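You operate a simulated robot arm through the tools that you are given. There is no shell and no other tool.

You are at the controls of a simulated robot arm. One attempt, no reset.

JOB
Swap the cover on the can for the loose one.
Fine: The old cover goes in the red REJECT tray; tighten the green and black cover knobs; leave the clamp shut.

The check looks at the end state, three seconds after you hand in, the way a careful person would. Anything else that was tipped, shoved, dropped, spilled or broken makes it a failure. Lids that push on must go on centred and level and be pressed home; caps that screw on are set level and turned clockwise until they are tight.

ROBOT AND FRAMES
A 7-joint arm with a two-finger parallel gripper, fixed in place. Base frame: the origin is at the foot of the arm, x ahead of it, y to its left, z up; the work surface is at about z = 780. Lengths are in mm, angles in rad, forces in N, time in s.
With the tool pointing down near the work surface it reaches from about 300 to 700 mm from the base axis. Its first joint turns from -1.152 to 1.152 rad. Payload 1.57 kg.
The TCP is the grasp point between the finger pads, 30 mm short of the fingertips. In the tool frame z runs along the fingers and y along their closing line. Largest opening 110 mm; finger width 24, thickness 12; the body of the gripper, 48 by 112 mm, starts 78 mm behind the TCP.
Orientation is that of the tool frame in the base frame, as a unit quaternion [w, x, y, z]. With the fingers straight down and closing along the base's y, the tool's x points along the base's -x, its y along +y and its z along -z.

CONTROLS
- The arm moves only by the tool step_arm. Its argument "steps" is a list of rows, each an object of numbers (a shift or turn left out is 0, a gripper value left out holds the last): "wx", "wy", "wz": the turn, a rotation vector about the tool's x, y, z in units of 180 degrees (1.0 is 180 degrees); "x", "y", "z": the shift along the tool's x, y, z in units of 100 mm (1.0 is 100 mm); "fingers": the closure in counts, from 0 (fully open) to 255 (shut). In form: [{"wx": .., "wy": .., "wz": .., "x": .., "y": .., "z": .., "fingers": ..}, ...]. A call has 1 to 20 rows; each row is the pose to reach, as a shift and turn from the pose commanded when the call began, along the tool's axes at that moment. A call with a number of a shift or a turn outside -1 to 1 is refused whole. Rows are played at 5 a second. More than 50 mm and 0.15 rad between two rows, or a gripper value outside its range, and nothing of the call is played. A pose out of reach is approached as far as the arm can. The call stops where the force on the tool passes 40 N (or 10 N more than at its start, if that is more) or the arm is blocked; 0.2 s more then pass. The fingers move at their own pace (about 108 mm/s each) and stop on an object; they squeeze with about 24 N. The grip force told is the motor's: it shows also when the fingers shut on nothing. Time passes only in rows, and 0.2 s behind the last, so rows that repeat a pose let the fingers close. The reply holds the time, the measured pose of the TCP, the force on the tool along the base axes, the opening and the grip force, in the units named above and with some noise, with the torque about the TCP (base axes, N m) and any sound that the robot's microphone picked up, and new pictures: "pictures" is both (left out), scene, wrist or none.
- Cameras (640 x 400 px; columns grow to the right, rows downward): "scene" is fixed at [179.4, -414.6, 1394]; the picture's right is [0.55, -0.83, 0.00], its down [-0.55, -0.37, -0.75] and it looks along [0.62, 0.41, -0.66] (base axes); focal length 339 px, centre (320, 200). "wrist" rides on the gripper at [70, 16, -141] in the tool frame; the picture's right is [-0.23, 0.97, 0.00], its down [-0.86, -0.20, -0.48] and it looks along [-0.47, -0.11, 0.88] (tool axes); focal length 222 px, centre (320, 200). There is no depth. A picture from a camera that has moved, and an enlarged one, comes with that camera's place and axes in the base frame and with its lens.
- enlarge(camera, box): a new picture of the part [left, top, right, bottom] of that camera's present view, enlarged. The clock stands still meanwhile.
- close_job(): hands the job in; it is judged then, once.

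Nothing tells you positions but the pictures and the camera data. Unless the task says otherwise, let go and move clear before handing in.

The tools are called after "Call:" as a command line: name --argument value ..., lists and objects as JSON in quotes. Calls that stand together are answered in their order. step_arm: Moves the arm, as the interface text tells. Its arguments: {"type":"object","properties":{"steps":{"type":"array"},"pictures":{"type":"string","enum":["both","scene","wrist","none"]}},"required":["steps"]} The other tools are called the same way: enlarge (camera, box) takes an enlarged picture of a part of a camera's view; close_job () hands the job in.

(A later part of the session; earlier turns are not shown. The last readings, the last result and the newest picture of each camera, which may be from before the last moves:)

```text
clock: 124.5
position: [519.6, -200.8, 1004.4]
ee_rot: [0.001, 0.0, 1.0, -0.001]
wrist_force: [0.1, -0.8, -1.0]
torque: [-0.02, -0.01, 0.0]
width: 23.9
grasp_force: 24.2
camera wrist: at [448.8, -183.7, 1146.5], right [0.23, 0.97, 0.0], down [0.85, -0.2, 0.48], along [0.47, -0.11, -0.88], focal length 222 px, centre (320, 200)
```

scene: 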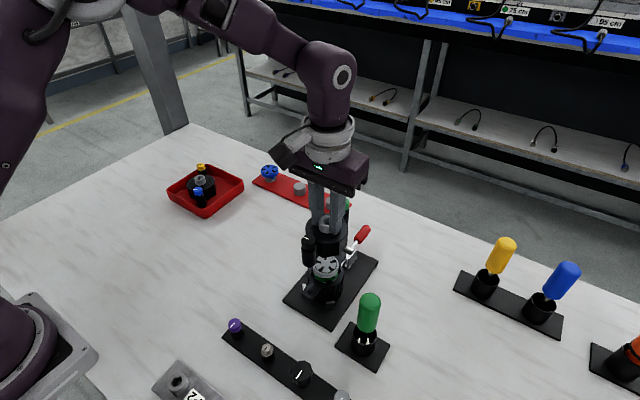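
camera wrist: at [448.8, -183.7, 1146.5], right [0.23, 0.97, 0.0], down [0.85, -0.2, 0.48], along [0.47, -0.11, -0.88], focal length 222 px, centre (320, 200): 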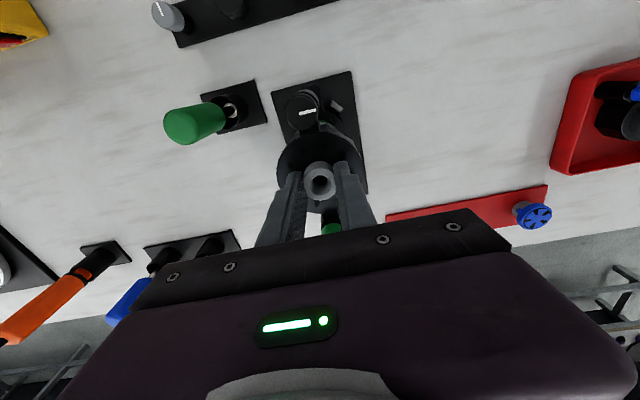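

Call:
step_arm --steps '[{"x": -0.009}, {"x": -0.009}, {"x": -0.009}]' --pictures "wrist"

Call:
enlarge --camera "scene" --box '[270, 200, 390, 320]'

Call:
enlarge --camera "wrist" --box '[230, 60, 420, 240]'

```text
clock: 125.3
position: [521.3, -200.2, 1003.7]
ee_rot: [0.001, 0.001, 1.0, -0.001]
wrist_force: [-0.6, 0.0, -2.3]
torque: [-0.01, -0.02, 0.03]
width: 24.2
grasp_force: 24.2
camera wrist: at [450.0, -183.3, 1146.1], right [0.23, 0.97, 0.0], down [0.85, -0.2, 0.48], along [0.47, -0.11, -0.88], focal length 222 px, centre (320, 200)
```

wrist: 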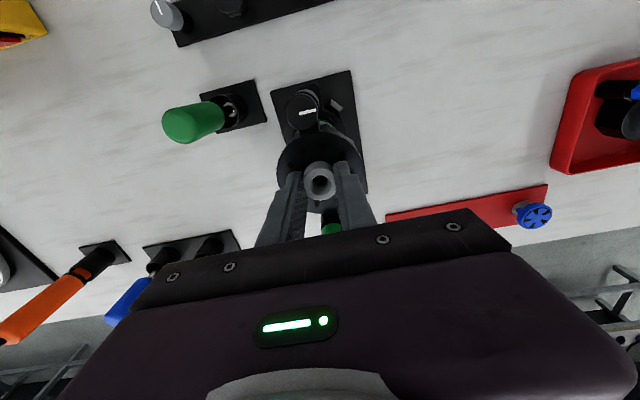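

```text
3.33 times, centred on (330, 260) of scene
camera zoom: at [179.5, -414.6, 1394.0], right [0.55, -0.83, 0.0], down [-0.55, -0.37, -0.75], along [0.62, 0.41, -0.66], focal length 1130 px, centre (287, 0)
```

zoom: 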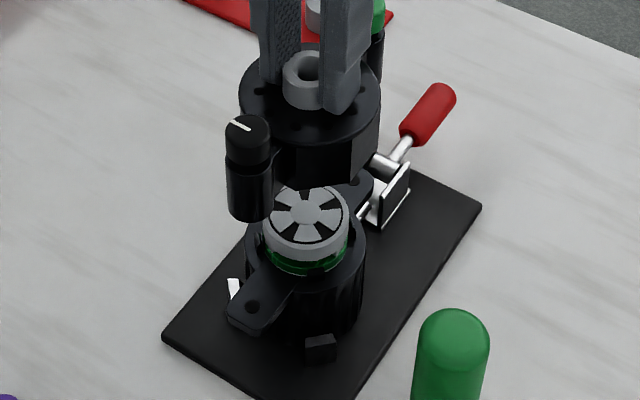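

```text
2.22 times, centred on (325, 150) of wrist
camera zoom: at [450.0, -183.3, 1146.1], right [0.23, 0.97, 0.0], down [0.85, -0.2, 0.48], along [0.47, -0.11, -0.88], focal length 494 px, centre (309, 311)
```

zoom: 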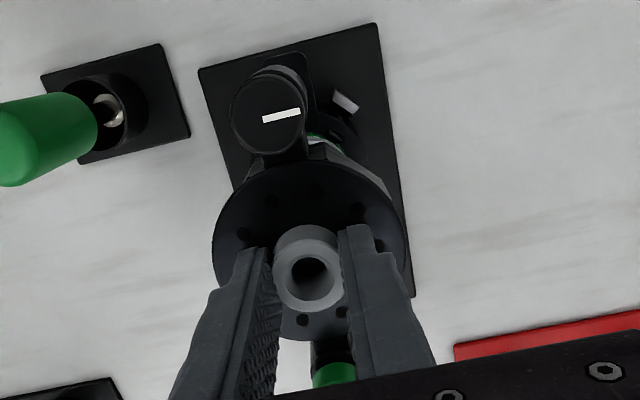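

Aligned above the can. Descending slowly and watching the forces.

Call:
step_arm --steps '[{"z": 0.03}, {"z": 0.08}, {"z": 0.14}, {"z": 0.2}, {"z": 0.25}, {"z": 0.29}, {"z": 0.32}, {"z": 0.35}]' --pictures "none"

Call:
enlarge --camera "scene" --box '[270, 200, 390, 320]'

```text
clock: 127.1
position: [522.2, -200.6, 968.9]
ee_rot: [0.0, 0.0, 1.0, -0.001]
wrist_force: [0.8, -0.1, -2.6]
torque: [0.01, -0.02, -0.04]
width: 23.9
grasp_force: 24.2
```

```text
3.33 times, centred on (330, 260) of scene
camera zoom: at [179.5, -414.6, 1394.0], right [0.55, -0.83, 0.0], down [-0.55, -0.37, -0.75], along [0.62, 0.41, -0.66], focal length 1130 px, centre (287, 0)
```

zoom: 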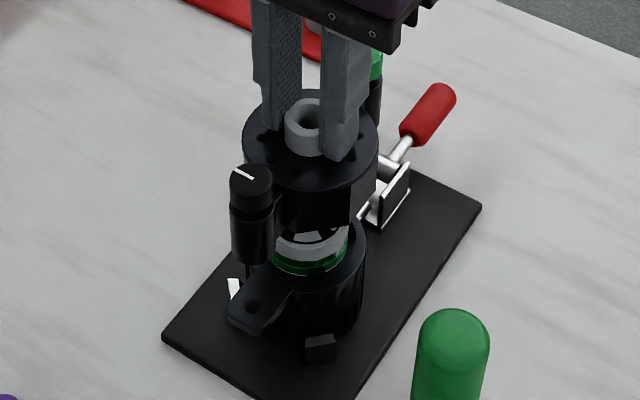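

Call:
enlarge --camera "scene" --box '[280, 200, 380, 300]'

Call:
enlarge --camera "scene" --box '[295, 240, 345, 290]'

```text
4.00 times, centred on (330, 250) of scene
camera zoom: at [179.5, -414.6, 1394.0], right [0.55, -0.83, 0.0], down [-0.55, -0.37, -0.75], along [0.62, 0.41, -0.66], focal length 1356 px, centre (280, 0)
```

zoom: 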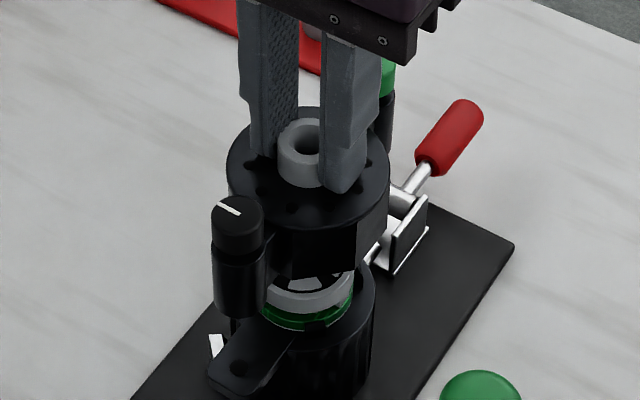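

```text
8.00 times, centred on (320, 265) of scene
camera zoom: at [179.5, -414.6, 1394.0], right [0.55, -0.83, 0.0], down [-0.55, -0.37, -0.75], along [0.62, 0.41, -0.66], focal length 2711 px, centre (320, -320)
```

zoom: 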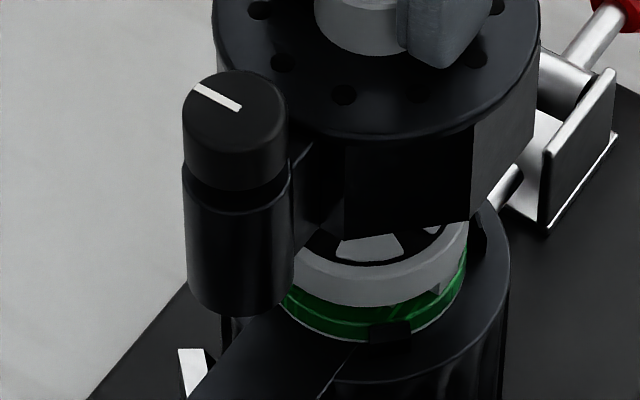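

Call:
step_arm --steps '[{"x": 0.012}, {"x": 0.012, "z": 0.03}, {"x": 0.012, "z": 0.06}, {"x": 0.012, "z": 0.09}, {"x": 0.012, "z": 0.12}, {"x": 0.012, "z": 0.15}, {"x": 0.012, "z": 0.15}]' --pictures "wrist"

Call:
enlarge --camera "scene" --box '[280, 210, 380, 310]'

```text
clock: 128.7
position: [518.2, -201.0, 954.2]
ee_rot: [0.0, 0.001, 1.0, -0.001]
wrist_force: [0.9, 0.4, -1.6]
torque: [0.01, -0.01, 0.01]
width: 23.9
grasp_force: 23.7
camera wrist: at [448.4, -184.1, 1096.1], right [0.23, 0.97, 0.0], down [0.85, -0.2, 0.48], along [0.47, -0.11, -0.88], focal length 222 px, centre (320, 200)
```

wrist: 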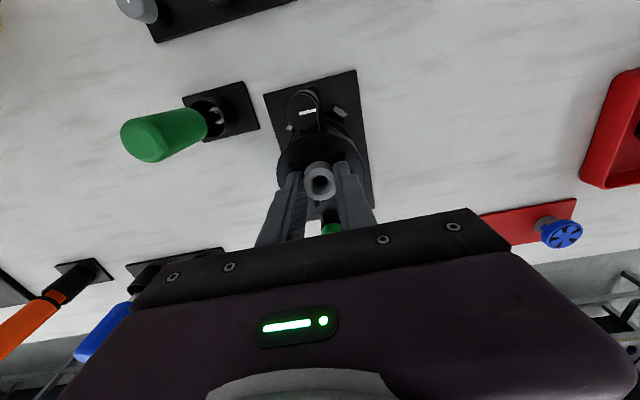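

```text
4.00 times, centred on (330, 260) of scene
camera zoom: at [179.5, -414.6, 1394.0], right [0.55, -0.83, 0.0], down [-0.55, -0.37, -0.75], along [0.62, 0.41, -0.66], focal length 1356 px, centre (280, -40)
```

zoom: 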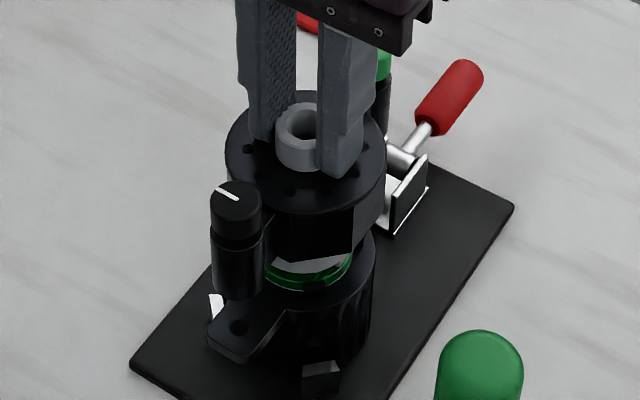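

The alignment now matches the old cover's place in the scene camera. Continuing down with force checks.

Call:
step_arm --steps '[{"z": 0.03}, {"z": 0.06}, {"z": 0.09}, {"z": 0.12}, {"z": 0.15}, {"z": 0.15}]' --pictures "none"

Call:
enlarge --camera "scene" --box '[280, 220, 380, 320]'

```text
clock: 130.1
position: [520.2, -198.9, 939.2]
ee_rot: [0.0, 0.001, 1.0, 0.0]
wrist_force: [-0.4, 0.0, -2.2]
torque: [0.02, 0.0, -0.01]
width: 24.1
grasp_force: 24.0
```

```text
4.00 times, centred on (330, 270) of scene
camera zoom: at [179.5, -414.6, 1394.0], right [0.55, -0.83, 0.0], down [-0.55, -0.37, -0.75], along [0.62, 0.41, -0.66], focal length 1356 px, centre (280, -80)
```

zoom: 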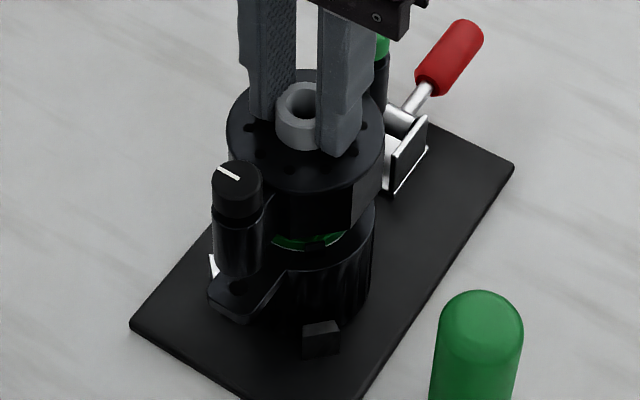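

Call:
step_arm --steps '[{"z": 0.02}, {"z": 0.04}, {"z": 0.06}, {"z": 0.08}, {"z": 0.1}, {"z": 0.12}]' --pictures "none"

Call:
step_arm --steps '[{"z": 0.015}, {"z": 0.03}, {"z": 0.04}]' --pictures "none"

Call:
enlarge --camera "scene" --box '[280, 220, 380, 320]'

```text
clock: 131.5
position: [518.9, -200.7, 927.0]
ee_rot: [0.001, 0.001, 1.0, -0.001]
wrist_force: [-1.0, 0.0, -2.3]
torque: [0.01, 0.03, -0.01]
width: 23.5
grasp_force: 23.9
```

```text
clock: 132.3
position: [520.6, -200.1, 922.5]
ee_rot: [0.002, 0.001, 1.0, 0.0]
wrist_force: [0.9, -0.1, -2.2]
torque: [0.0, 0.02, -0.01]
width: 24.0
grasp_force: 23.8
```

```text
4.00 times, centred on (330, 270) of scene
camera zoom: at [179.5, -414.6, 1394.0], right [0.55, -0.83, 0.0], down [-0.55, -0.37, -0.75], along [0.62, 0.41, -0.66], focal length 1356 px, centre (280, -80)
```

zoom: 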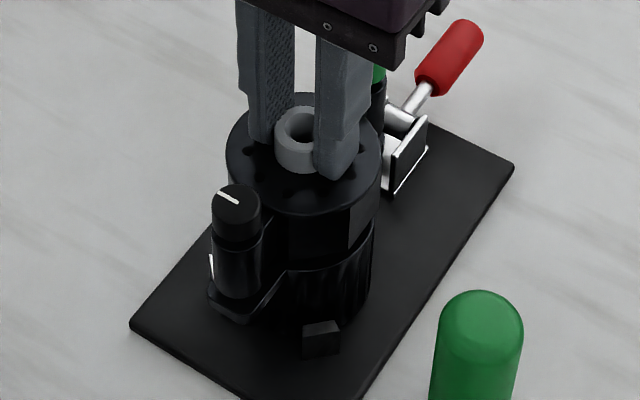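

Call:
step_arm --steps '[{"z": 0.01}, {"z": 0.02}, {"z": 0.03}, {"z": 0.04}]' --pictures "none"

```text
clock: 133.3
position: [520.5, -199.6, 918.7]
ee_rot: [0.002, 0.001, 1.0, -0.001]
wrist_force: [-0.1, -1.0, -1.8]
torque: [-0.01, -0.02, 0.01]
width: 24.3
grasp_force: 23.7
```

Call:
step_arm --steps '[{"z": 0.01}, {"z": 0.02}, {"z": 0.02}]' --pictures "none"

```text
clock: 134.1
position: [521.3, -200.0, 916.5]
ee_rot: [0.001, 0.0, 1.0, 0.0]
wrist_force: [-0.1, -0.8, -1.5]
torque: [-0.01, 0.0, 0.0]
width: 24.1
grasp_force: 23.8
```

Call:
step_arm --steps '[{"z": 0.01}, {"z": 0.015}, {"z": 0.015}]' --pictures "none"

Call:
enlarge --camera "scene" --box '[280, 220, 380, 320]'

```text
clock: 134.9
position: [521.3, -199.4, 915.2]
ee_rot: [0.001, 0.001, 1.0, -0.001]
wrist_force: [0.3, -0.7, -3.9]
torque: [0.16, -0.21, 0.0]
width: 23.8
grasp_force: 23.7
```

```text
4.00 times, centred on (330, 270) of scene
camera zoom: at [179.5, -414.6, 1394.0], right [0.55, -0.83, 0.0], down [-0.55, -0.37, -0.75], along [0.62, 0.41, -0.66], focal length 1356 px, centre (280, -80)
```

zoom: 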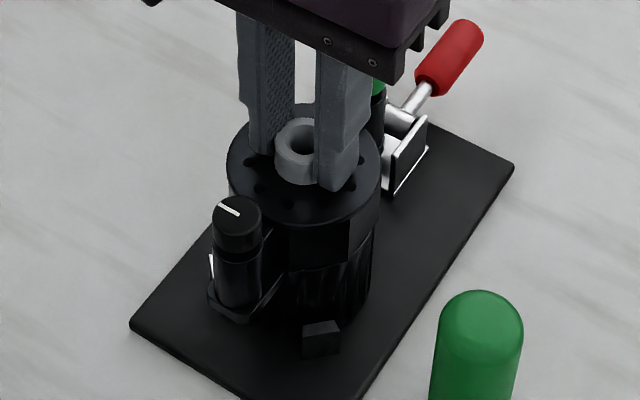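

Call:
step_arm --steps '[{"z": 0.005}, {"z": 0.01}, {"z": 0.01}]' --pictures "none"

```text
clock: 135.7
position: [521.3, -201.4, 914.2]
ee_rot: [0.001, 0.001, 1.0, -0.002]
wrist_force: [-7.9, 0.5, 20.3]
torque: [0.1, 0.24, 0.03]
width: 23.9
grasp_force: 23.9
```

The cover has seated (Fz 20 N) with a small -x side load. I'll relieve it with a -0.6 mm x shift and check that it's level before letting go.

Call:
step_arm --steps '[{"x": 0.003}, {"x": 0.006}, {"x": 0.006}]' --pictures "both"

Call:
enlarge --camera "scene" --box '[280, 220, 380, 320]'

```text
clock: 136.5
position: [518.1, -200.1, 914.3]
ee_rot: [0.003, 0.001, 1.0, -0.002]
wrist_force: [-1.0, -3.1, 19.7]
torque: [-0.03, -0.07, 0.0]
width: 23.9
grasp_force: 24.4
camera wrist: at [448.5, -183.4, 1056.3], right [0.23, 0.97, 0.0], down [0.85, -0.2, 0.48], along [0.47, -0.11, -0.88], focal length 222 px, centre (320, 200)
```

scene: 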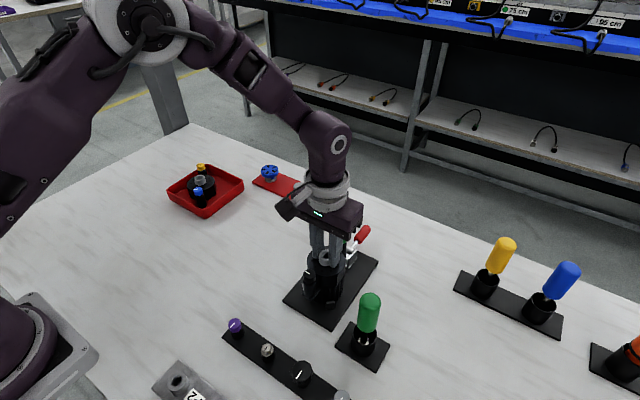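
wrist: 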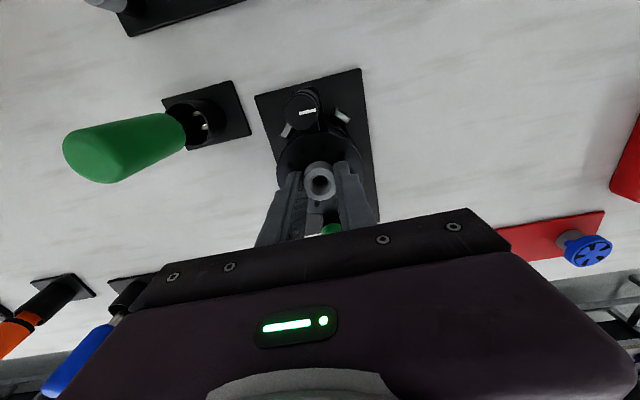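

```text
4.00 times, centred on (330, 270) of scene
camera zoom: at [179.1, -414.6, 1394.1], right [0.55, -0.83, 0.0], down [-0.55, -0.37, -0.75], along [0.62, 0.41, -0.66], focal length 1356 px, centre (280, -80)
```

zoom: 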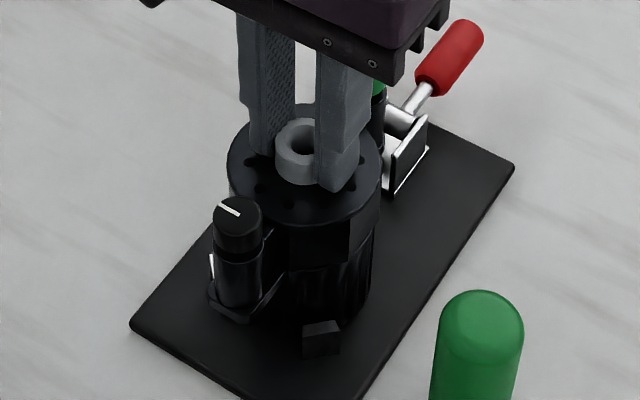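

The cover is seated level, in the same place as the old one. Releasing and moving to the black knob, winding the wrist counter-clockwise so there's room to tighten clockwise.

Call:
step_arm --steps '[{"z": -0.012}, {"z": -0.012, "fingers": 200}, {"z": -0.012, "fingers": 150}, {"z": -0.012, "fingers": 150}, {"z": -0.2, "fingers": 150}, {"z": -0.45, "fingers": 150}, {"z": -0.45, "fingers": 150}]' --pictures "both"

Call:
enlarge --camera "scene" --box '[280, 220, 380, 320]'

Call:
enlarge --camera "wrist" --box '[260, 80, 400, 240]'

```text
clock: 138.1
position: [517.9, -199.7, 960.0]
ee_rot: [0.001, 0.001, 1.0, -0.001]
wrist_force: [-0.8, 0.0, 0.7]
torque: [-0.02, 0.03, -0.01]
width: 45.4
grasp_force: 0.1
camera wrist: at [447.2, -183.2, 1103.0], right [0.23, 0.97, 0.0], down [0.85, -0.2, 0.48], along [0.47, -0.11, -0.88], focal length 222 px, centre (320, 200)
```

scene: 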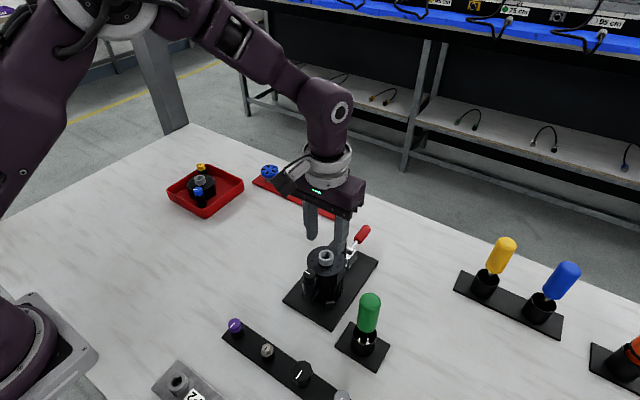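
wrist: 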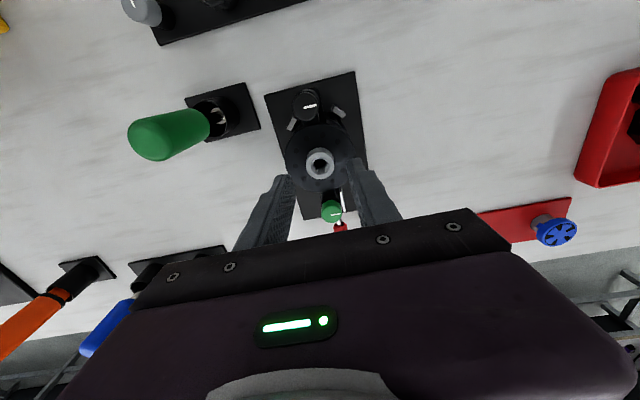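

```text
4.00 times, centred on (330, 270) of scene
camera zoom: at [179.4, -414.6, 1394.0], right [0.55, -0.83, 0.0], down [-0.55, -0.37, -0.75], along [0.62, 0.41, -0.66], focal length 1356 px, centre (280, -80)
```

zoom: 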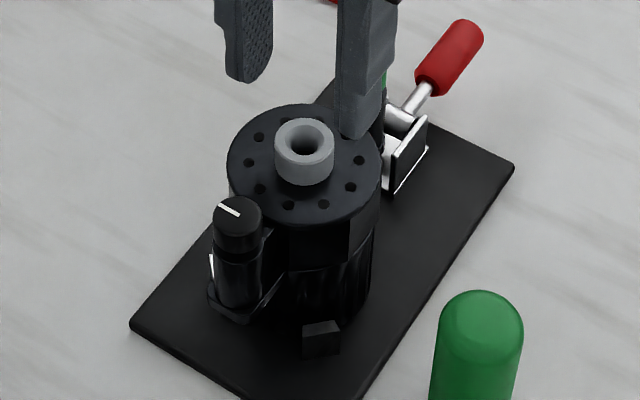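

```text
2.50 times, centred on (330, 160) of wrist
camera zoom: at [447.2, -183.2, 1103.0], right [0.23, 0.97, 0.0], down [0.85, -0.2, 0.48], along [0.47, -0.11, -0.88], focal length 555 px, centre (295, 300)
```

zoom: 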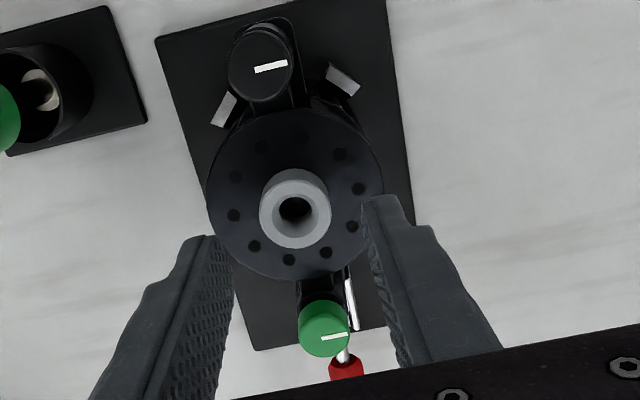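

Call:
step_arm --steps '[{"x": 0.1, "wz": -0.045, "fingers": 165}, {"x": 0.2, "wz": -0.09}, {"x": 0.3, "wz": -0.135}, {"x": 0.4, "wz": -0.18}, {"x": 0.53, "y": -0.007, "wz": -0.225}, {"x": 0.53, "y": -0.007, "wz": -0.27}, {"x": 0.53, "y": -0.007, "wz": -0.315}, {"x": 0.53, "y": -0.007, "wz": -0.36}, {"x": 0.53, "y": -0.007, "wz": -0.405}, {"x": 0.53, "y": -0.007, "wz": -0.45}, {"x": 0.53, "y": -0.007, "wz": -0.495}, {"x": 0.53, "y": -0.007, "wz": -0.54}, {"x": 0.53, "y": -0.007, "wz": -0.585}, {"x": 0.53, "y": -0.007, "wz": -0.63}, {"x": 0.53, "y": -0.007, "wz": -0.675}, {"x": 0.53, "y": -0.007, "wz": -0.72}, {"x": 0.53, "y": -0.007, "wz": -0.765}, {"x": 0.53, "y": -0.007, "wz": -0.81}, {"x": 0.53, "y": -0.007, "wz": -0.855}, {"x": 0.53, "y": -0.007, "wz": -0.9}]' --pictures "none"

Call:
step_arm --steps '[{"wz": -0.045}, {"wz": -0.09}, {"wz": -0.14}, {"wz": -0.14}]' --pictures "wrist"

Call:
enlarge --camera "wrist" --box '[270, 120, 370, 220]'

```text
clock: 142.3
position: [467.5, -201.0, 959.6]
ee_rot: [0.001, 0.988, -0.156, 0.001]
wrist_force: [-0.5, 0.3, 0.6]
torque: [-0.02, 0.0, -0.03]
width: 38.5
grasp_force: 0.0
```

```text
refused: row 3 steps farther than a row can; nothing moved
```

```text
4.00 times, centred on (320, 170) of wrist
camera zoom: at [526.8, -237.3, 1102.1], right [-0.52, -0.86, 0.0], down [-0.75, 0.45, 0.48], along [-0.41, 0.24, -0.88], focal length 888 px, centre (320, 320)
```

zoom: 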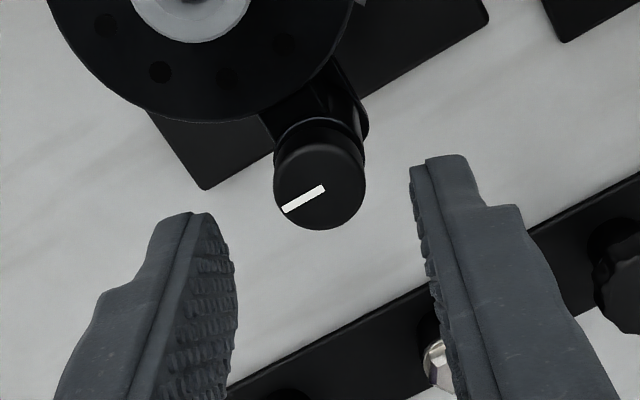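

Call:
step_arm --steps '[{"x": -0.01, "wz": 0.045}, {"x": -0.01, "wz": 0.09}, {"x": -0.01, "wz": 0.135}, {"x": -0.01, "wz": 0.18}, {"x": -0.01, "wz": 0.225}, {"x": -0.01, "wz": 0.27}, {"x": -0.01, "wz": 0.315}, {"x": -0.01, "wz": 0.36}, {"x": -0.01, "wz": 0.38, "z": 0.1}, {"x": -0.01, "wz": 0.38, "z": 0.3}, {"x": -0.01, "wz": 0.38, "z": 0.42}, {"x": -0.01, "wz": 0.38, "z": 0.435}, {"x": -0.01, "wz": 0.38, "z": 0.435}]' --pictures "wrist"

Call:
step_arm --steps '[{"fingers": 220}, {"fingers": 255}, {"fingers": 255}, {"fingers": 255}]' --pictures "wrist"

```text
clock: 145.1
position: [465.4, -199.8, 915.8]
ee_rot: [0.001, 0.729, -0.684, 0.002]
wrist_force: [0.5, -0.2, -0.5]
torque: [-0.02, 0.0, -0.01]
width: 38.6
grasp_force: 0.0
camera wrist: at [451.9, -270.8, 1057.7], right [-0.99, 0.17, 0.0], down [0.15, 0.87, 0.48], along [0.08, 0.47, -0.88], focal length 222 px, centre (320, 200)
```

wrist: 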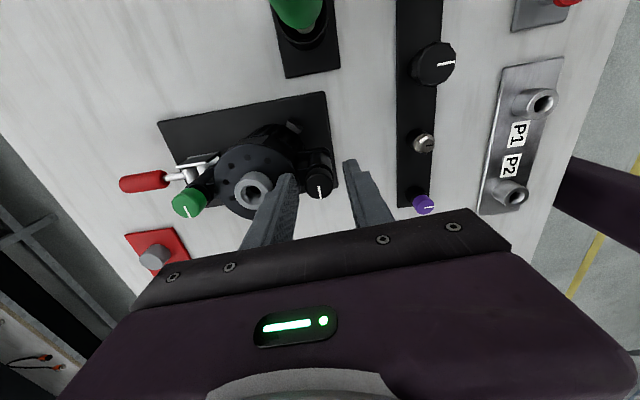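

```text
clock: 146.1
position: [465.6, -200.9, 915.4]
ee_rot: [0.001, 0.728, -0.685, 0.002]
wrist_force: [7.7, 0.5, -0.7]
torque: [0.04, -0.14, 0.02]
width: 20.7
grasp_force: 23.6
camera wrist: at [452.4, -270.8, 1057.8], right [-0.99, 0.17, 0.0], down [0.15, 0.87, 0.48], along [0.08, 0.47, -0.88], focal length 222 px, centre (320, 200)
```

wrist: 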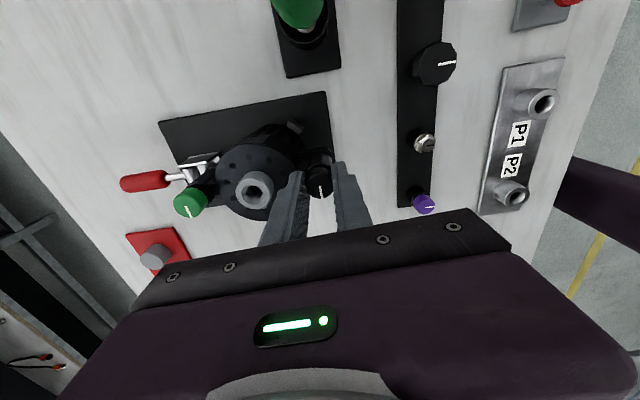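

Call:
step_arm --steps '[{"fingers": 165}, {"fingers": 165, "y": -0.006}, {"y": -0.006, "wz": -0.045}, {"y": -0.006, "wz": -0.09}, {"y": -0.006, "wz": -0.135}, {"y": -0.006, "wz": -0.18}, {"y": -0.006, "wz": -0.225}, {"y": -0.006, "wz": -0.27}, {"y": -0.006, "wz": -0.315}, {"y": -0.006, "wz": -0.36}, {"y": -0.006, "wz": -0.405}, {"y": -0.006, "wz": -0.45}, {"y": -0.006, "wz": -0.495}, {"y": -0.006, "wz": -0.535}, {"y": -0.006, "wz": -0.535}]' --pictures "none"

Call:
step_arm --steps '[{"fingers": 220}, {"fingers": 255}, {"fingers": 255}, {"fingers": 255}]' --pictures "wrist"

```text
clock: 149.3
position: [465.9, -201.5, 915.7]
ee_rot: [0.0, 0.996, 0.087, -0.001]
wrist_force: [0.6, 0.8, -0.5]
torque: [0.0, 0.0, 0.01]
width: 38.7
grasp_force: 0.1
```

```text
clock: 150.3
position: [464.8, -200.6, 915.0]
ee_rot: [0.001, 0.996, 0.086, 0.0]
wrist_force: [-1.9, 2.9, 0.5]
torque: [0.16, 0.13, 0.0]
width: 20.5
grasp_force: 24.1
camera wrist: at [536.0, -204.4, 1057.8], right [-0.06, -1.0, 0.0], down [-0.88, 0.05, 0.48], along [-0.48, 0.03, -0.88], focal length 222 px, centre (320, 200)
```

wrist: 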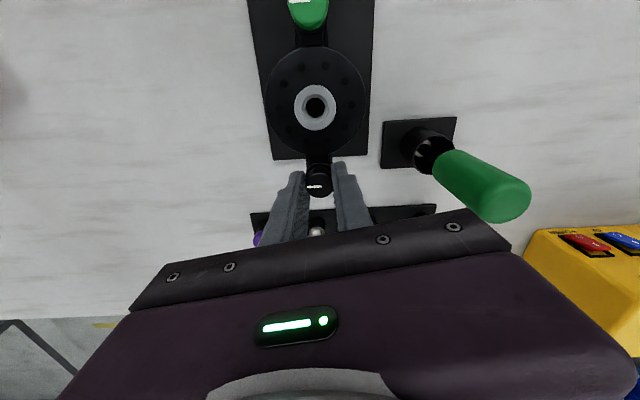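

Centred in both axes. Now tightening the black knob clockwise.

Call:
step_arm --steps '[{"wz": 0.045}, {"wz": 0.09}, {"wz": 0.135}, {"wz": 0.18}, {"wz": 0.225}, {"wz": 0.27}, {"wz": 0.315}, {"wz": 0.36}, {"wz": 0.405}, {"wz": 0.45}, {"wz": 0.495}, {"wz": 0.54}]' --pictures "wrist"

Call:
enlarge --camera "wrist" --box '[270, 140, 370, 240]'

```text
clock: 152.9
position: [466.6, -199.7, 915.9]
ee_rot: [0.0, 0.722, -0.692, 0.0]
wrist_force: [-1.6, 8.9, -20.3]
torque: [0.06, 0.06, 0.03]
width: 20.7
grasp_force: 23.8
camera wrist: at [451.9, -270.5, 1057.8], right [-0.98, 0.18, 0.0], down [0.16, 0.86, 0.48], along [0.09, 0.47, -0.88], focal length 222 px, centre (320, 200)
```

wrist: 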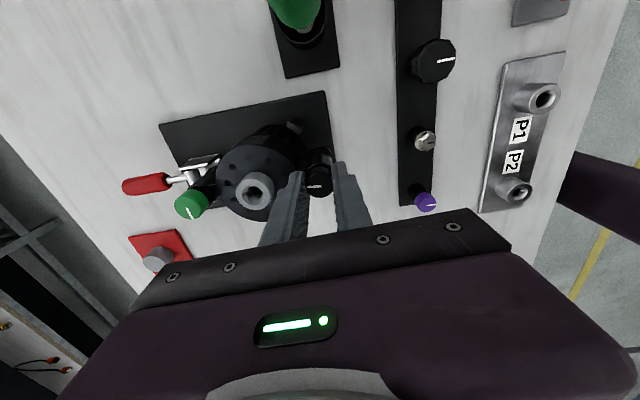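

```text
4.00 times, centred on (320, 190) of wrist
camera zoom: at [451.9, -270.5, 1057.8], right [-0.98, 0.18, 0.0], down [0.16, 0.86, 0.48], along [0.09, 0.47, -0.88], focal length 888 px, centre (320, 240)
```

zoom: 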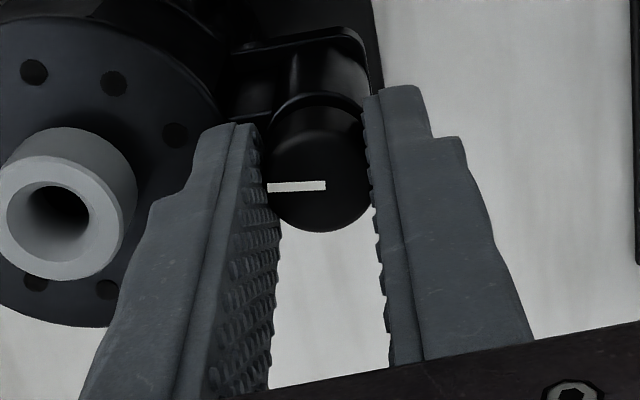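

The thread is drawing the knob down (Fz -20 N), so it's engaging. I'll follow it down while turning.

Call:
step_arm --steps '[{"x": -0.004, "z": 0.01}, {"x": -0.004, "z": 0.011, "wz": 0.045}, {"x": -0.004, "z": 0.011, "wz": 0.09}, {"x": -0.004, "z": 0.012, "wz": 0.135}, {"x": -0.004, "z": 0.012, "wz": 0.18}, {"x": -0.004, "z": 0.013, "wz": 0.225}, {"x": -0.004, "z": 0.013, "wz": 0.27}, {"x": -0.004, "z": 0.014, "wz": 0.315}, {"x": -0.004, "z": 0.014, "wz": 0.36}, {"x": -0.004, "z": 0.015, "wz": 0.405}, {"x": -0.004, "z": 0.015, "wz": 0.45}, {"x": -0.004, "z": 0.016, "wz": 0.495}, {"x": -0.004, "z": 0.016, "wz": 0.54}]' --pictures "wrist"

Call:
enlarge --camera "wrist" --box '[270, 140, 370, 240]'

```text
clock: 155.7
position: [467.0, -199.5, 914.9]
ee_rot: [0.0, 0.041, 0.999, -0.002]
wrist_force: [-1.4, -0.3, -0.7]
torque: [0.03, 0.29, 0.09]
width: 20.5
grasp_force: 24.5
camera wrist: at [396.7, -177.8, 1056.3], right [0.31, 0.95, 0.0], down [0.84, -0.27, 0.48], along [0.46, -0.15, -0.88], focal length 222 px, centre (320, 200)
```

wrist: 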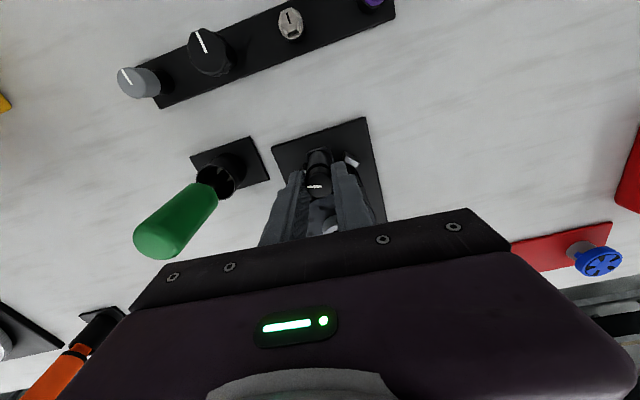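

```text
4.00 times, centred on (320, 190) of wrist
camera zoom: at [396.7, -177.8, 1056.3], right [0.31, 0.95, 0.0], down [0.84, -0.27, 0.48], along [0.46, -0.15, -0.88], focal length 888 px, centre (320, 240)
```

zoom: 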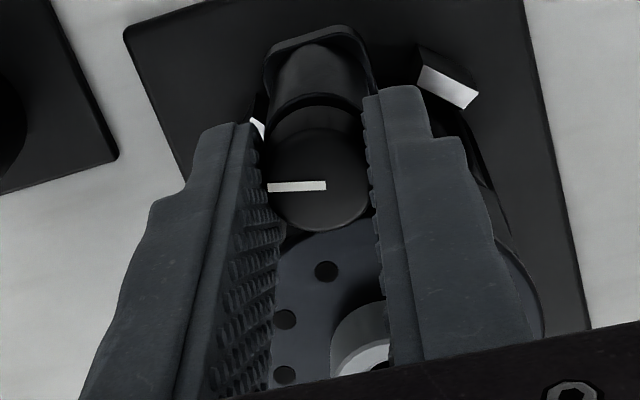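

Call:
step_arm --steps '[{"wz": 0.045}, {"wz": 0.09}, {"z": 0.001, "wz": 0.135}, {"z": 0.001, "wz": 0.18}, {"z": 0.002, "wz": 0.225}, {"z": 0.002, "wz": 0.27}, {"z": 0.003, "wz": 0.315}, {"z": 0.003, "wz": 0.36}, {"z": 0.004, "wz": 0.405}, {"z": 0.004, "wz": 0.45}, {"z": 0.005, "wz": 0.495}, {"z": 0.005, "wz": 0.54}, {"z": 0.005, "wz": 0.585}]' --pictures "wrist"

Call:
enlarge --camera "wrist" --box '[270, 140, 370, 240]'

```text
clock: 158.5
position: [465.7, -200.6, 912.9]
ee_rot: [0.002, 0.819, 0.573, 0.001]
wrist_force: [-5.2, 2.0, 19.5]
torque: [0.21, -0.05, 0.45]
width: 20.4
grasp_force: 23.7
camera wrist: at [503.7, -140.0, 1056.2], right [0.84, -0.55, 0.0], down [-0.48, -0.73, 0.48], along [-0.26, -0.4, -0.88], focal length 222 px, centre (320, 200)
```

wrist: 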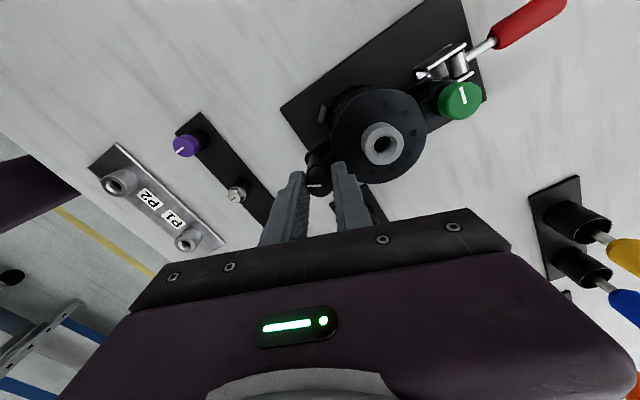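

```text
4.00 times, centred on (320, 190) of wrist
camera zoom: at [503.7, -140.0, 1056.2], right [0.84, -0.55, 0.0], down [-0.48, -0.73, 0.48], along [-0.26, -0.4, -0.88], focal length 888 px, centre (320, 240)
```

zoom: 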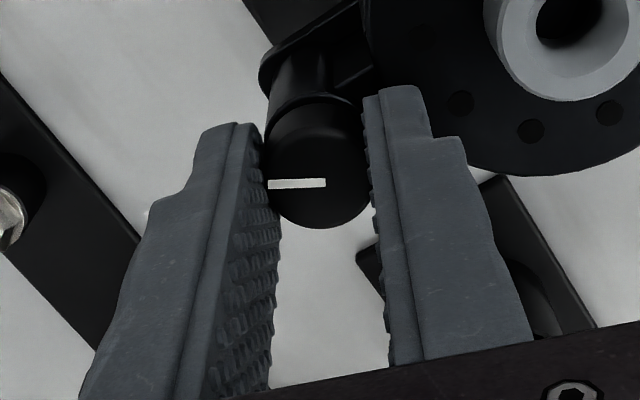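

Torque is climbing (0.45 N m) at 300° of turn, and the wrist is near its limit. I'll release, wind back and regrip to finish.

Call:
step_arm --steps '[{"fingers": 165}, {"fingers": 165, "z": -0.012}, {"z": -0.012, "wz": -0.045}, {"z": -0.012, "wz": -0.09}, {"z": -0.012, "wz": -0.135}, {"z": -0.012, "wz": -0.18}, {"z": -0.012, "wz": -0.225}, {"z": -0.012, "wz": -0.27}, {"z": -0.012, "wz": -0.315}, {"z": -0.012, "wz": -0.36}, {"z": -0.012, "wz": -0.405}, {"z": -0.012, "wz": -0.45}, {"z": -0.012, "wz": -0.495}, {"z": -0.012, "wz": -0.54}, {"z": -0.012, "wz": -0.585}, {"z": -0.012, "wz": -0.61}, {"z": -0.012, "wz": -0.61, "fingers": 255}, {"z": -0.012, "wz": -0.61, "fingers": 255}, {"z": -0.012, "wz": -0.61, "fingers": 255}]' --pictures "wrist"

Call:
enlarge --camera "wrist" --box '[270, 140, 370, 240]'

```text
clock: 162.5
position: [466.3, -200.5, 915.2]
ee_rot: [0.001, 0.001, 1.0, -0.001]
wrist_force: [-0.4, 0.1, 0.6]
torque: [0.05, -0.01, 0.0]
width: 20.7
grasp_force: 24.2
camera wrist: at [395.1, -183.7, 1056.5], right [0.23, 0.97, 0.0], down [0.85, -0.2, 0.48], along [0.47, -0.11, -0.88], focal length 222 px, centre (320, 200)
```

wrist: 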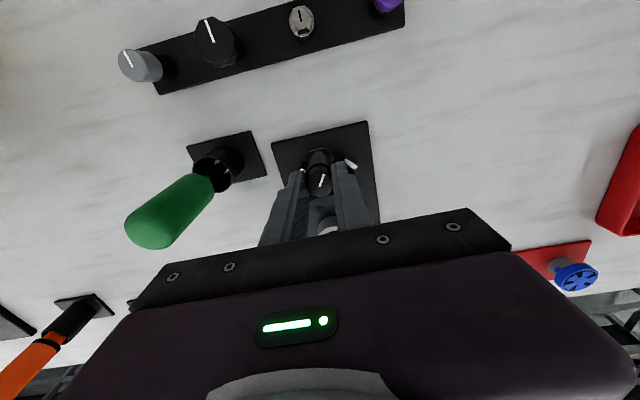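

```text
4.00 times, centred on (320, 190) of wrist
camera zoom: at [395.1, -183.7, 1056.5], right [0.23, 0.97, 0.0], down [0.85, -0.2, 0.48], along [0.47, -0.11, -0.88], focal length 888 px, centre (320, 240)
```

zoom: 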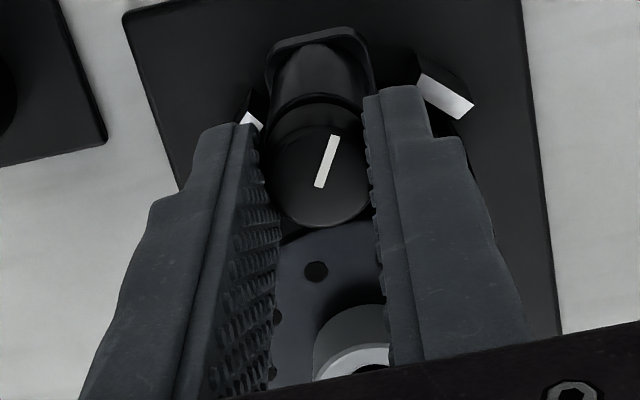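

Call:
step_arm --steps '[{"wz": 0.045}, {"wz": 0.09}, {"wz": 0.135}, {"wz": 0.18}, {"wz": 0.225}]' --pictures "none"

Call:
enlarge --camera "wrist" --box '[270, 140, 370, 240]'

```text
clock: 163.7
position: [466.4, -201.3, 913.6]
ee_rot: [0.001, 0.348, 0.937, -0.001]
wrist_force: [0.6, 1.8, -2.0]
torque: [0.12, 0.15, 0.0]
width: 20.7
grasp_force: 23.8
```

```text
4.00 times, centred on (320, 190) of wrist
camera zoom: at [422.7, -142.2, 1056.4], right [0.81, 0.59, 0.0], down [0.52, -0.71, 0.48], along [0.28, -0.39, -0.88], focal length 888 px, centre (320, 240)
```

zoom: 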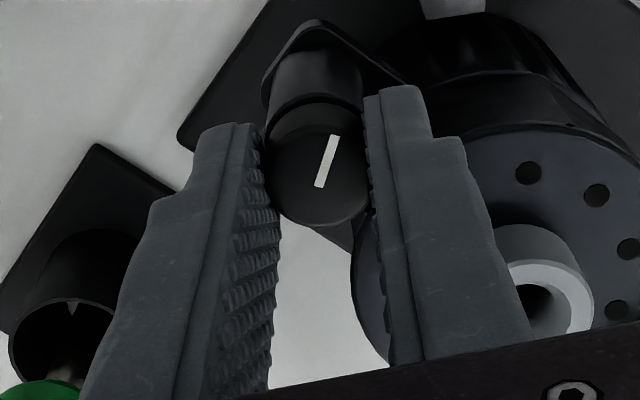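

Call:
step_arm --steps '[{"wz": 0.045}, {"wz": 0.09}, {"wz": 0.135}]' --pictures "none"

Call:
enlarge --camera "wrist" --box '[270, 140, 370, 240]'

```text
clock: 164.5
position: [466.7, -200.6, 914.8]
ee_rot: [0.001, 0.538, 0.843, -0.002]
wrist_force: [-2.8, -2.8, -5.5]
torque: [-0.09, 0.03, 0.23]
width: 20.6
grasp_force: 23.6
```

```text
4.00 times, centred on (320, 190) of wrist
camera zoom: at [450.5, -130.0, 1056.7], right [0.98, 0.21, 0.0], down [0.18, -0.86, 0.48], along [0.1, -0.47, -0.88], focal length 888 px, centre (320, 240)
```

zoom: 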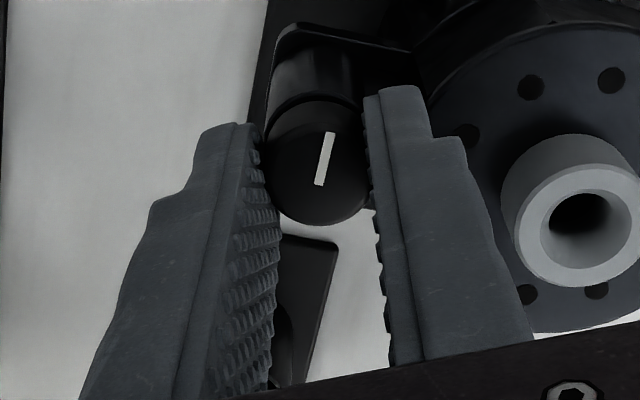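

Call:
step_arm --steps '[{"wz": 0.04}, {"wz": 0.08}, {"wz": 0.12}, {"wz": 0.16}]' --pictures "none"

Call:
enlarge --camera "wrist" --box '[270, 140, 370, 240]'

```text
clock: 165.5
position: [467.3, -201.5, 914.9]
ee_rot: [0.001, 0.731, 0.683, -0.001]
wrist_force: [-7.6, -2.5, -0.2]
torque: [-0.12, 0.19, 0.3]
width: 20.3
grasp_force: 24.1
```

```text
4.00 times, centred on (320, 190) of wrist
camera zoom: at [486.0, -131.3, 1057.2], right [0.96, -0.29, 0.0], down [-0.26, -0.84, 0.48], along [-0.14, -0.46, -0.88], focal length 888 px, centre (320, 240)
```

zoom: 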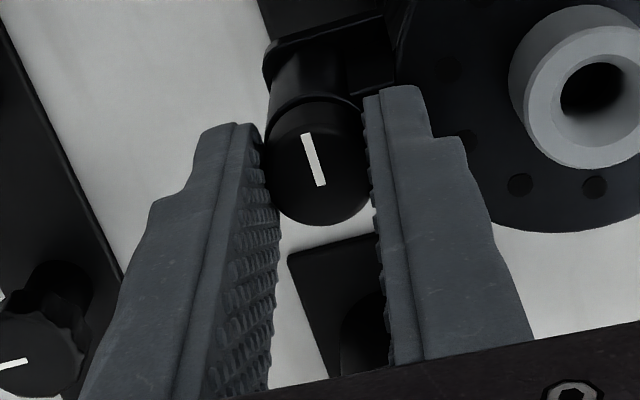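

Black is tight: the knob stays still while the fingers slip at 0.3 N m. Next, over to the green knob.

Call:
step_arm --steps '[{"fingers": 165}, {"fingers": 165}, {"z": -0.2}, {"z": -0.42}, {"z": -0.42, "x": 0.02, "y": 0.25}, {"z": -0.42, "x": 0.035, "y": 0.5}, {"z": -0.42, "x": 0.05, "y": 0.75}, {"z": -0.42, "x": 0.068, "y": 1.0}, {"z": -0.42, "x": 0.068, "y": 1.0}]' --pictures "none"

Call:
step_arm --steps '[{"y": 0.065}, {"y": 0.065}]' --pictures "both"

Call:
enlarge --camera "wrist" --box '[270, 120, 370, 220]'

Call:
enlarge --camera "scene" --box '[280, 220, 380, 320]'

```text
clock: 167.5
position: [566.0, -199.3, 957.1]
ee_rot: [0.001, 0.73, 0.684, 0.0]
wrist_force: [-0.3, 0.0, -0.3]
torque: [-0.03, 0.0, 0.0]
width: 38.7
grasp_force: 0.0
```

```text
clock: 168.1
position: [571.4, -201.2, 956.1]
ee_rot: [0.001, 0.73, 0.683, 0.0]
wrist_force: [-0.9, -0.1, 0.4]
torque: [0.01, -0.02, 0.01]
width: 38.6
grasp_force: 0.0
camera wrist: at [591.5, -131.4, 1099.3], right [0.96, -0.29, 0.0], down [-0.25, -0.84, 0.48], along [-0.14, -0.46, -0.88], focal length 222 px, centre (320, 200)
```

scene: 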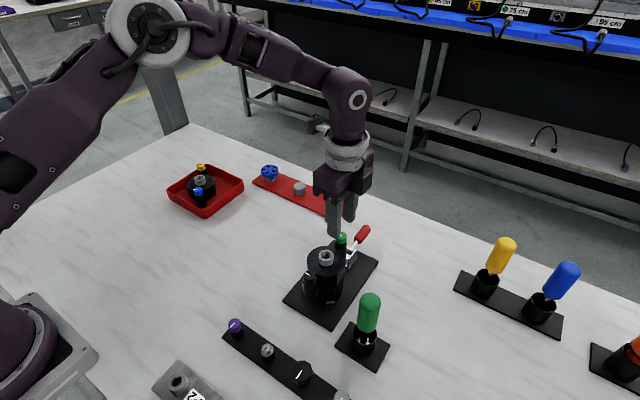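
wrist: 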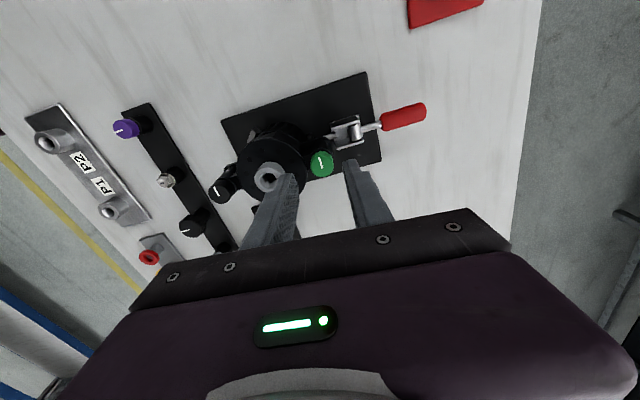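

```text
4.00 times, centred on (320, 170) of wrist
camera zoom: at [591.5, -131.4, 1099.3], right [0.96, -0.29, 0.0], down [-0.25, -0.84, 0.48], along [-0.14, -0.46, -0.88], focal length 888 px, centre (320, 320)
```

zoom: 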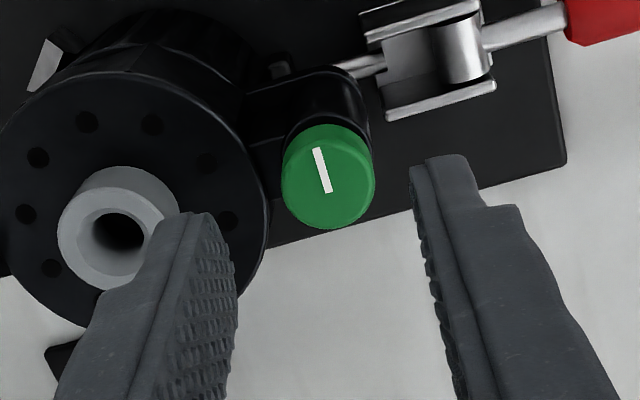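

```text
4.00 times, centred on (330, 270) of scene
camera zoom: at [179.4, -414.6, 1394.0], right [0.55, -0.83, 0.0], down [-0.55, -0.37, -0.75], along [0.62, 0.41, -0.66], focal length 1356 px, centre (280, -80)
```

zoom: 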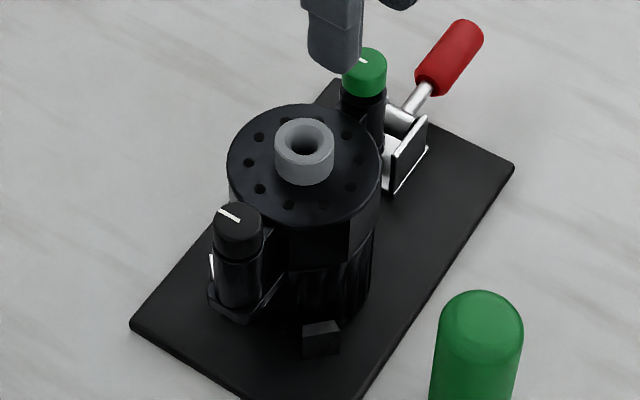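

Call:
step_arm --steps '[{"x": -0.006, "y": 0.012}, {"x": -0.006, "y": 0.012, "z": 0.2}, {"x": -0.006, "y": 0.012, "z": 0.37}, {"x": -0.006, "y": 0.012, "z": 0.41}, {"x": -0.006, "y": 0.012, "z": 0.41}, {"x": -0.006, "y": 0.012, "z": 0.41, "fingers": 220}, {"x": -0.006, "y": 0.012, "z": 0.41, "fingers": 255}, {"x": -0.006, "y": 0.012, "z": 0.41, "fingers": 255}, {"x": -0.006, "y": 0.012, "z": 0.41, "fingers": 255}]' --pictures "none"

```text
clock: 170.1
position: [574.2, -200.7, 916.4]
ee_rot: [0.001, 0.73, 0.684, 0.001]
wrist_force: [-1.2, -0.1, -0.1]
torque: [-0.02, 0.0, 0.01]
width: 20.5
grasp_force: 24.3
```

Call:
step_arm --steps '[{"fingers": 165}, {"fingers": 165}, {"z": -0.1}, {"z": -0.1, "wz": -0.045}, {"z": -0.1, "wz": -0.09}, {"z": -0.1, "wz": -0.135}, {"z": -0.1, "wz": -0.18}, {"z": -0.1, "wz": -0.225}, {"z": -0.1, "wz": -0.27}, {"z": -0.1, "wz": -0.315}, {"z": -0.1, "wz": -0.36}, {"z": -0.1, "wz": -0.405}, {"z": -0.1, "wz": -0.45}, {"z": -0.1, "wz": -0.495}, {"z": -0.1, "wz": -0.54}, {"z": -0.1, "wz": -0.585}, {"z": -0.1, "wz": -0.63}, {"z": -0.1, "wz": -0.675}, {"z": -0.1, "wz": -0.72}, {"z": -0.1, "wz": -0.765}]' --pictures "none"

Call:
step_arm --steps '[{"wz": -0.045}, {"wz": -0.09}, {"wz": -0.135}, {"wz": -0.18}, {"wz": -0.225}, {"wz": -0.27}, {"wz": -0.315}, {"wz": -0.36}, {"wz": -0.405}, {"wz": -0.45}, {"wz": -0.495}, {"wz": -0.54}, {"wz": -0.585}, {"wz": -0.63}, {"wz": -0.675}, {"wz": -0.72}, {"wz": -0.765}, {"wz": -0.8}, {"wz": -0.8, "z": 0.1}, {"wz": -0.8, "z": 0.1}]' --pictures "wrist"

Call:
step_arm --steps '[{"fingers": 220}, {"fingers": 255}, {"fingers": 255}, {"fingers": 255}]' --pictures "none"

```text
clock: 174.3
position: [572.7, -201.3, 925.7]
ee_rot: [-0.001, -0.375, 0.927, -0.001]
wrist_force: [1.3, 0.1, 0.7]
torque: [0.03, 0.0, 0.0]
width: 38.9
grasp_force: 0.2
```

```text
clock: 178.5
position: [574.0, -203.0, 915.5]
ee_rot: [0.002, 0.997, 0.071, 0.002]
wrist_force: [-0.5, -0.5, -0.4]
torque: [0.01, -0.05, 0.04]
width: 38.9
grasp_force: 0.0
camera wrist: at [643.8, -207.8, 1058.4], right [-0.09, -1.0, 0.0], down [-0.88, 0.08, 0.48], along [-0.48, 0.04, -0.88], focal length 222 px, centre (320, 200)
```

wrist: 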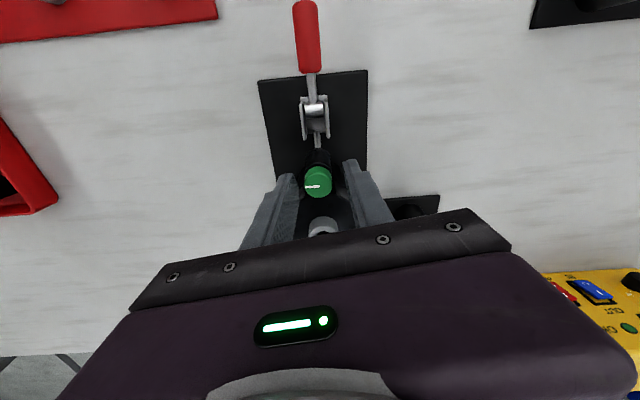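

```text
clock: 179.5
position: [573.4, -202.2, 915.8]
ee_rot: [0.0, 0.997, 0.071, 0.0]
wrist_force: [-1.7, 10.6, -0.9]
torque: [0.26, 0.02, 0.0]
width: 20.3
grasp_force: 23.8
```

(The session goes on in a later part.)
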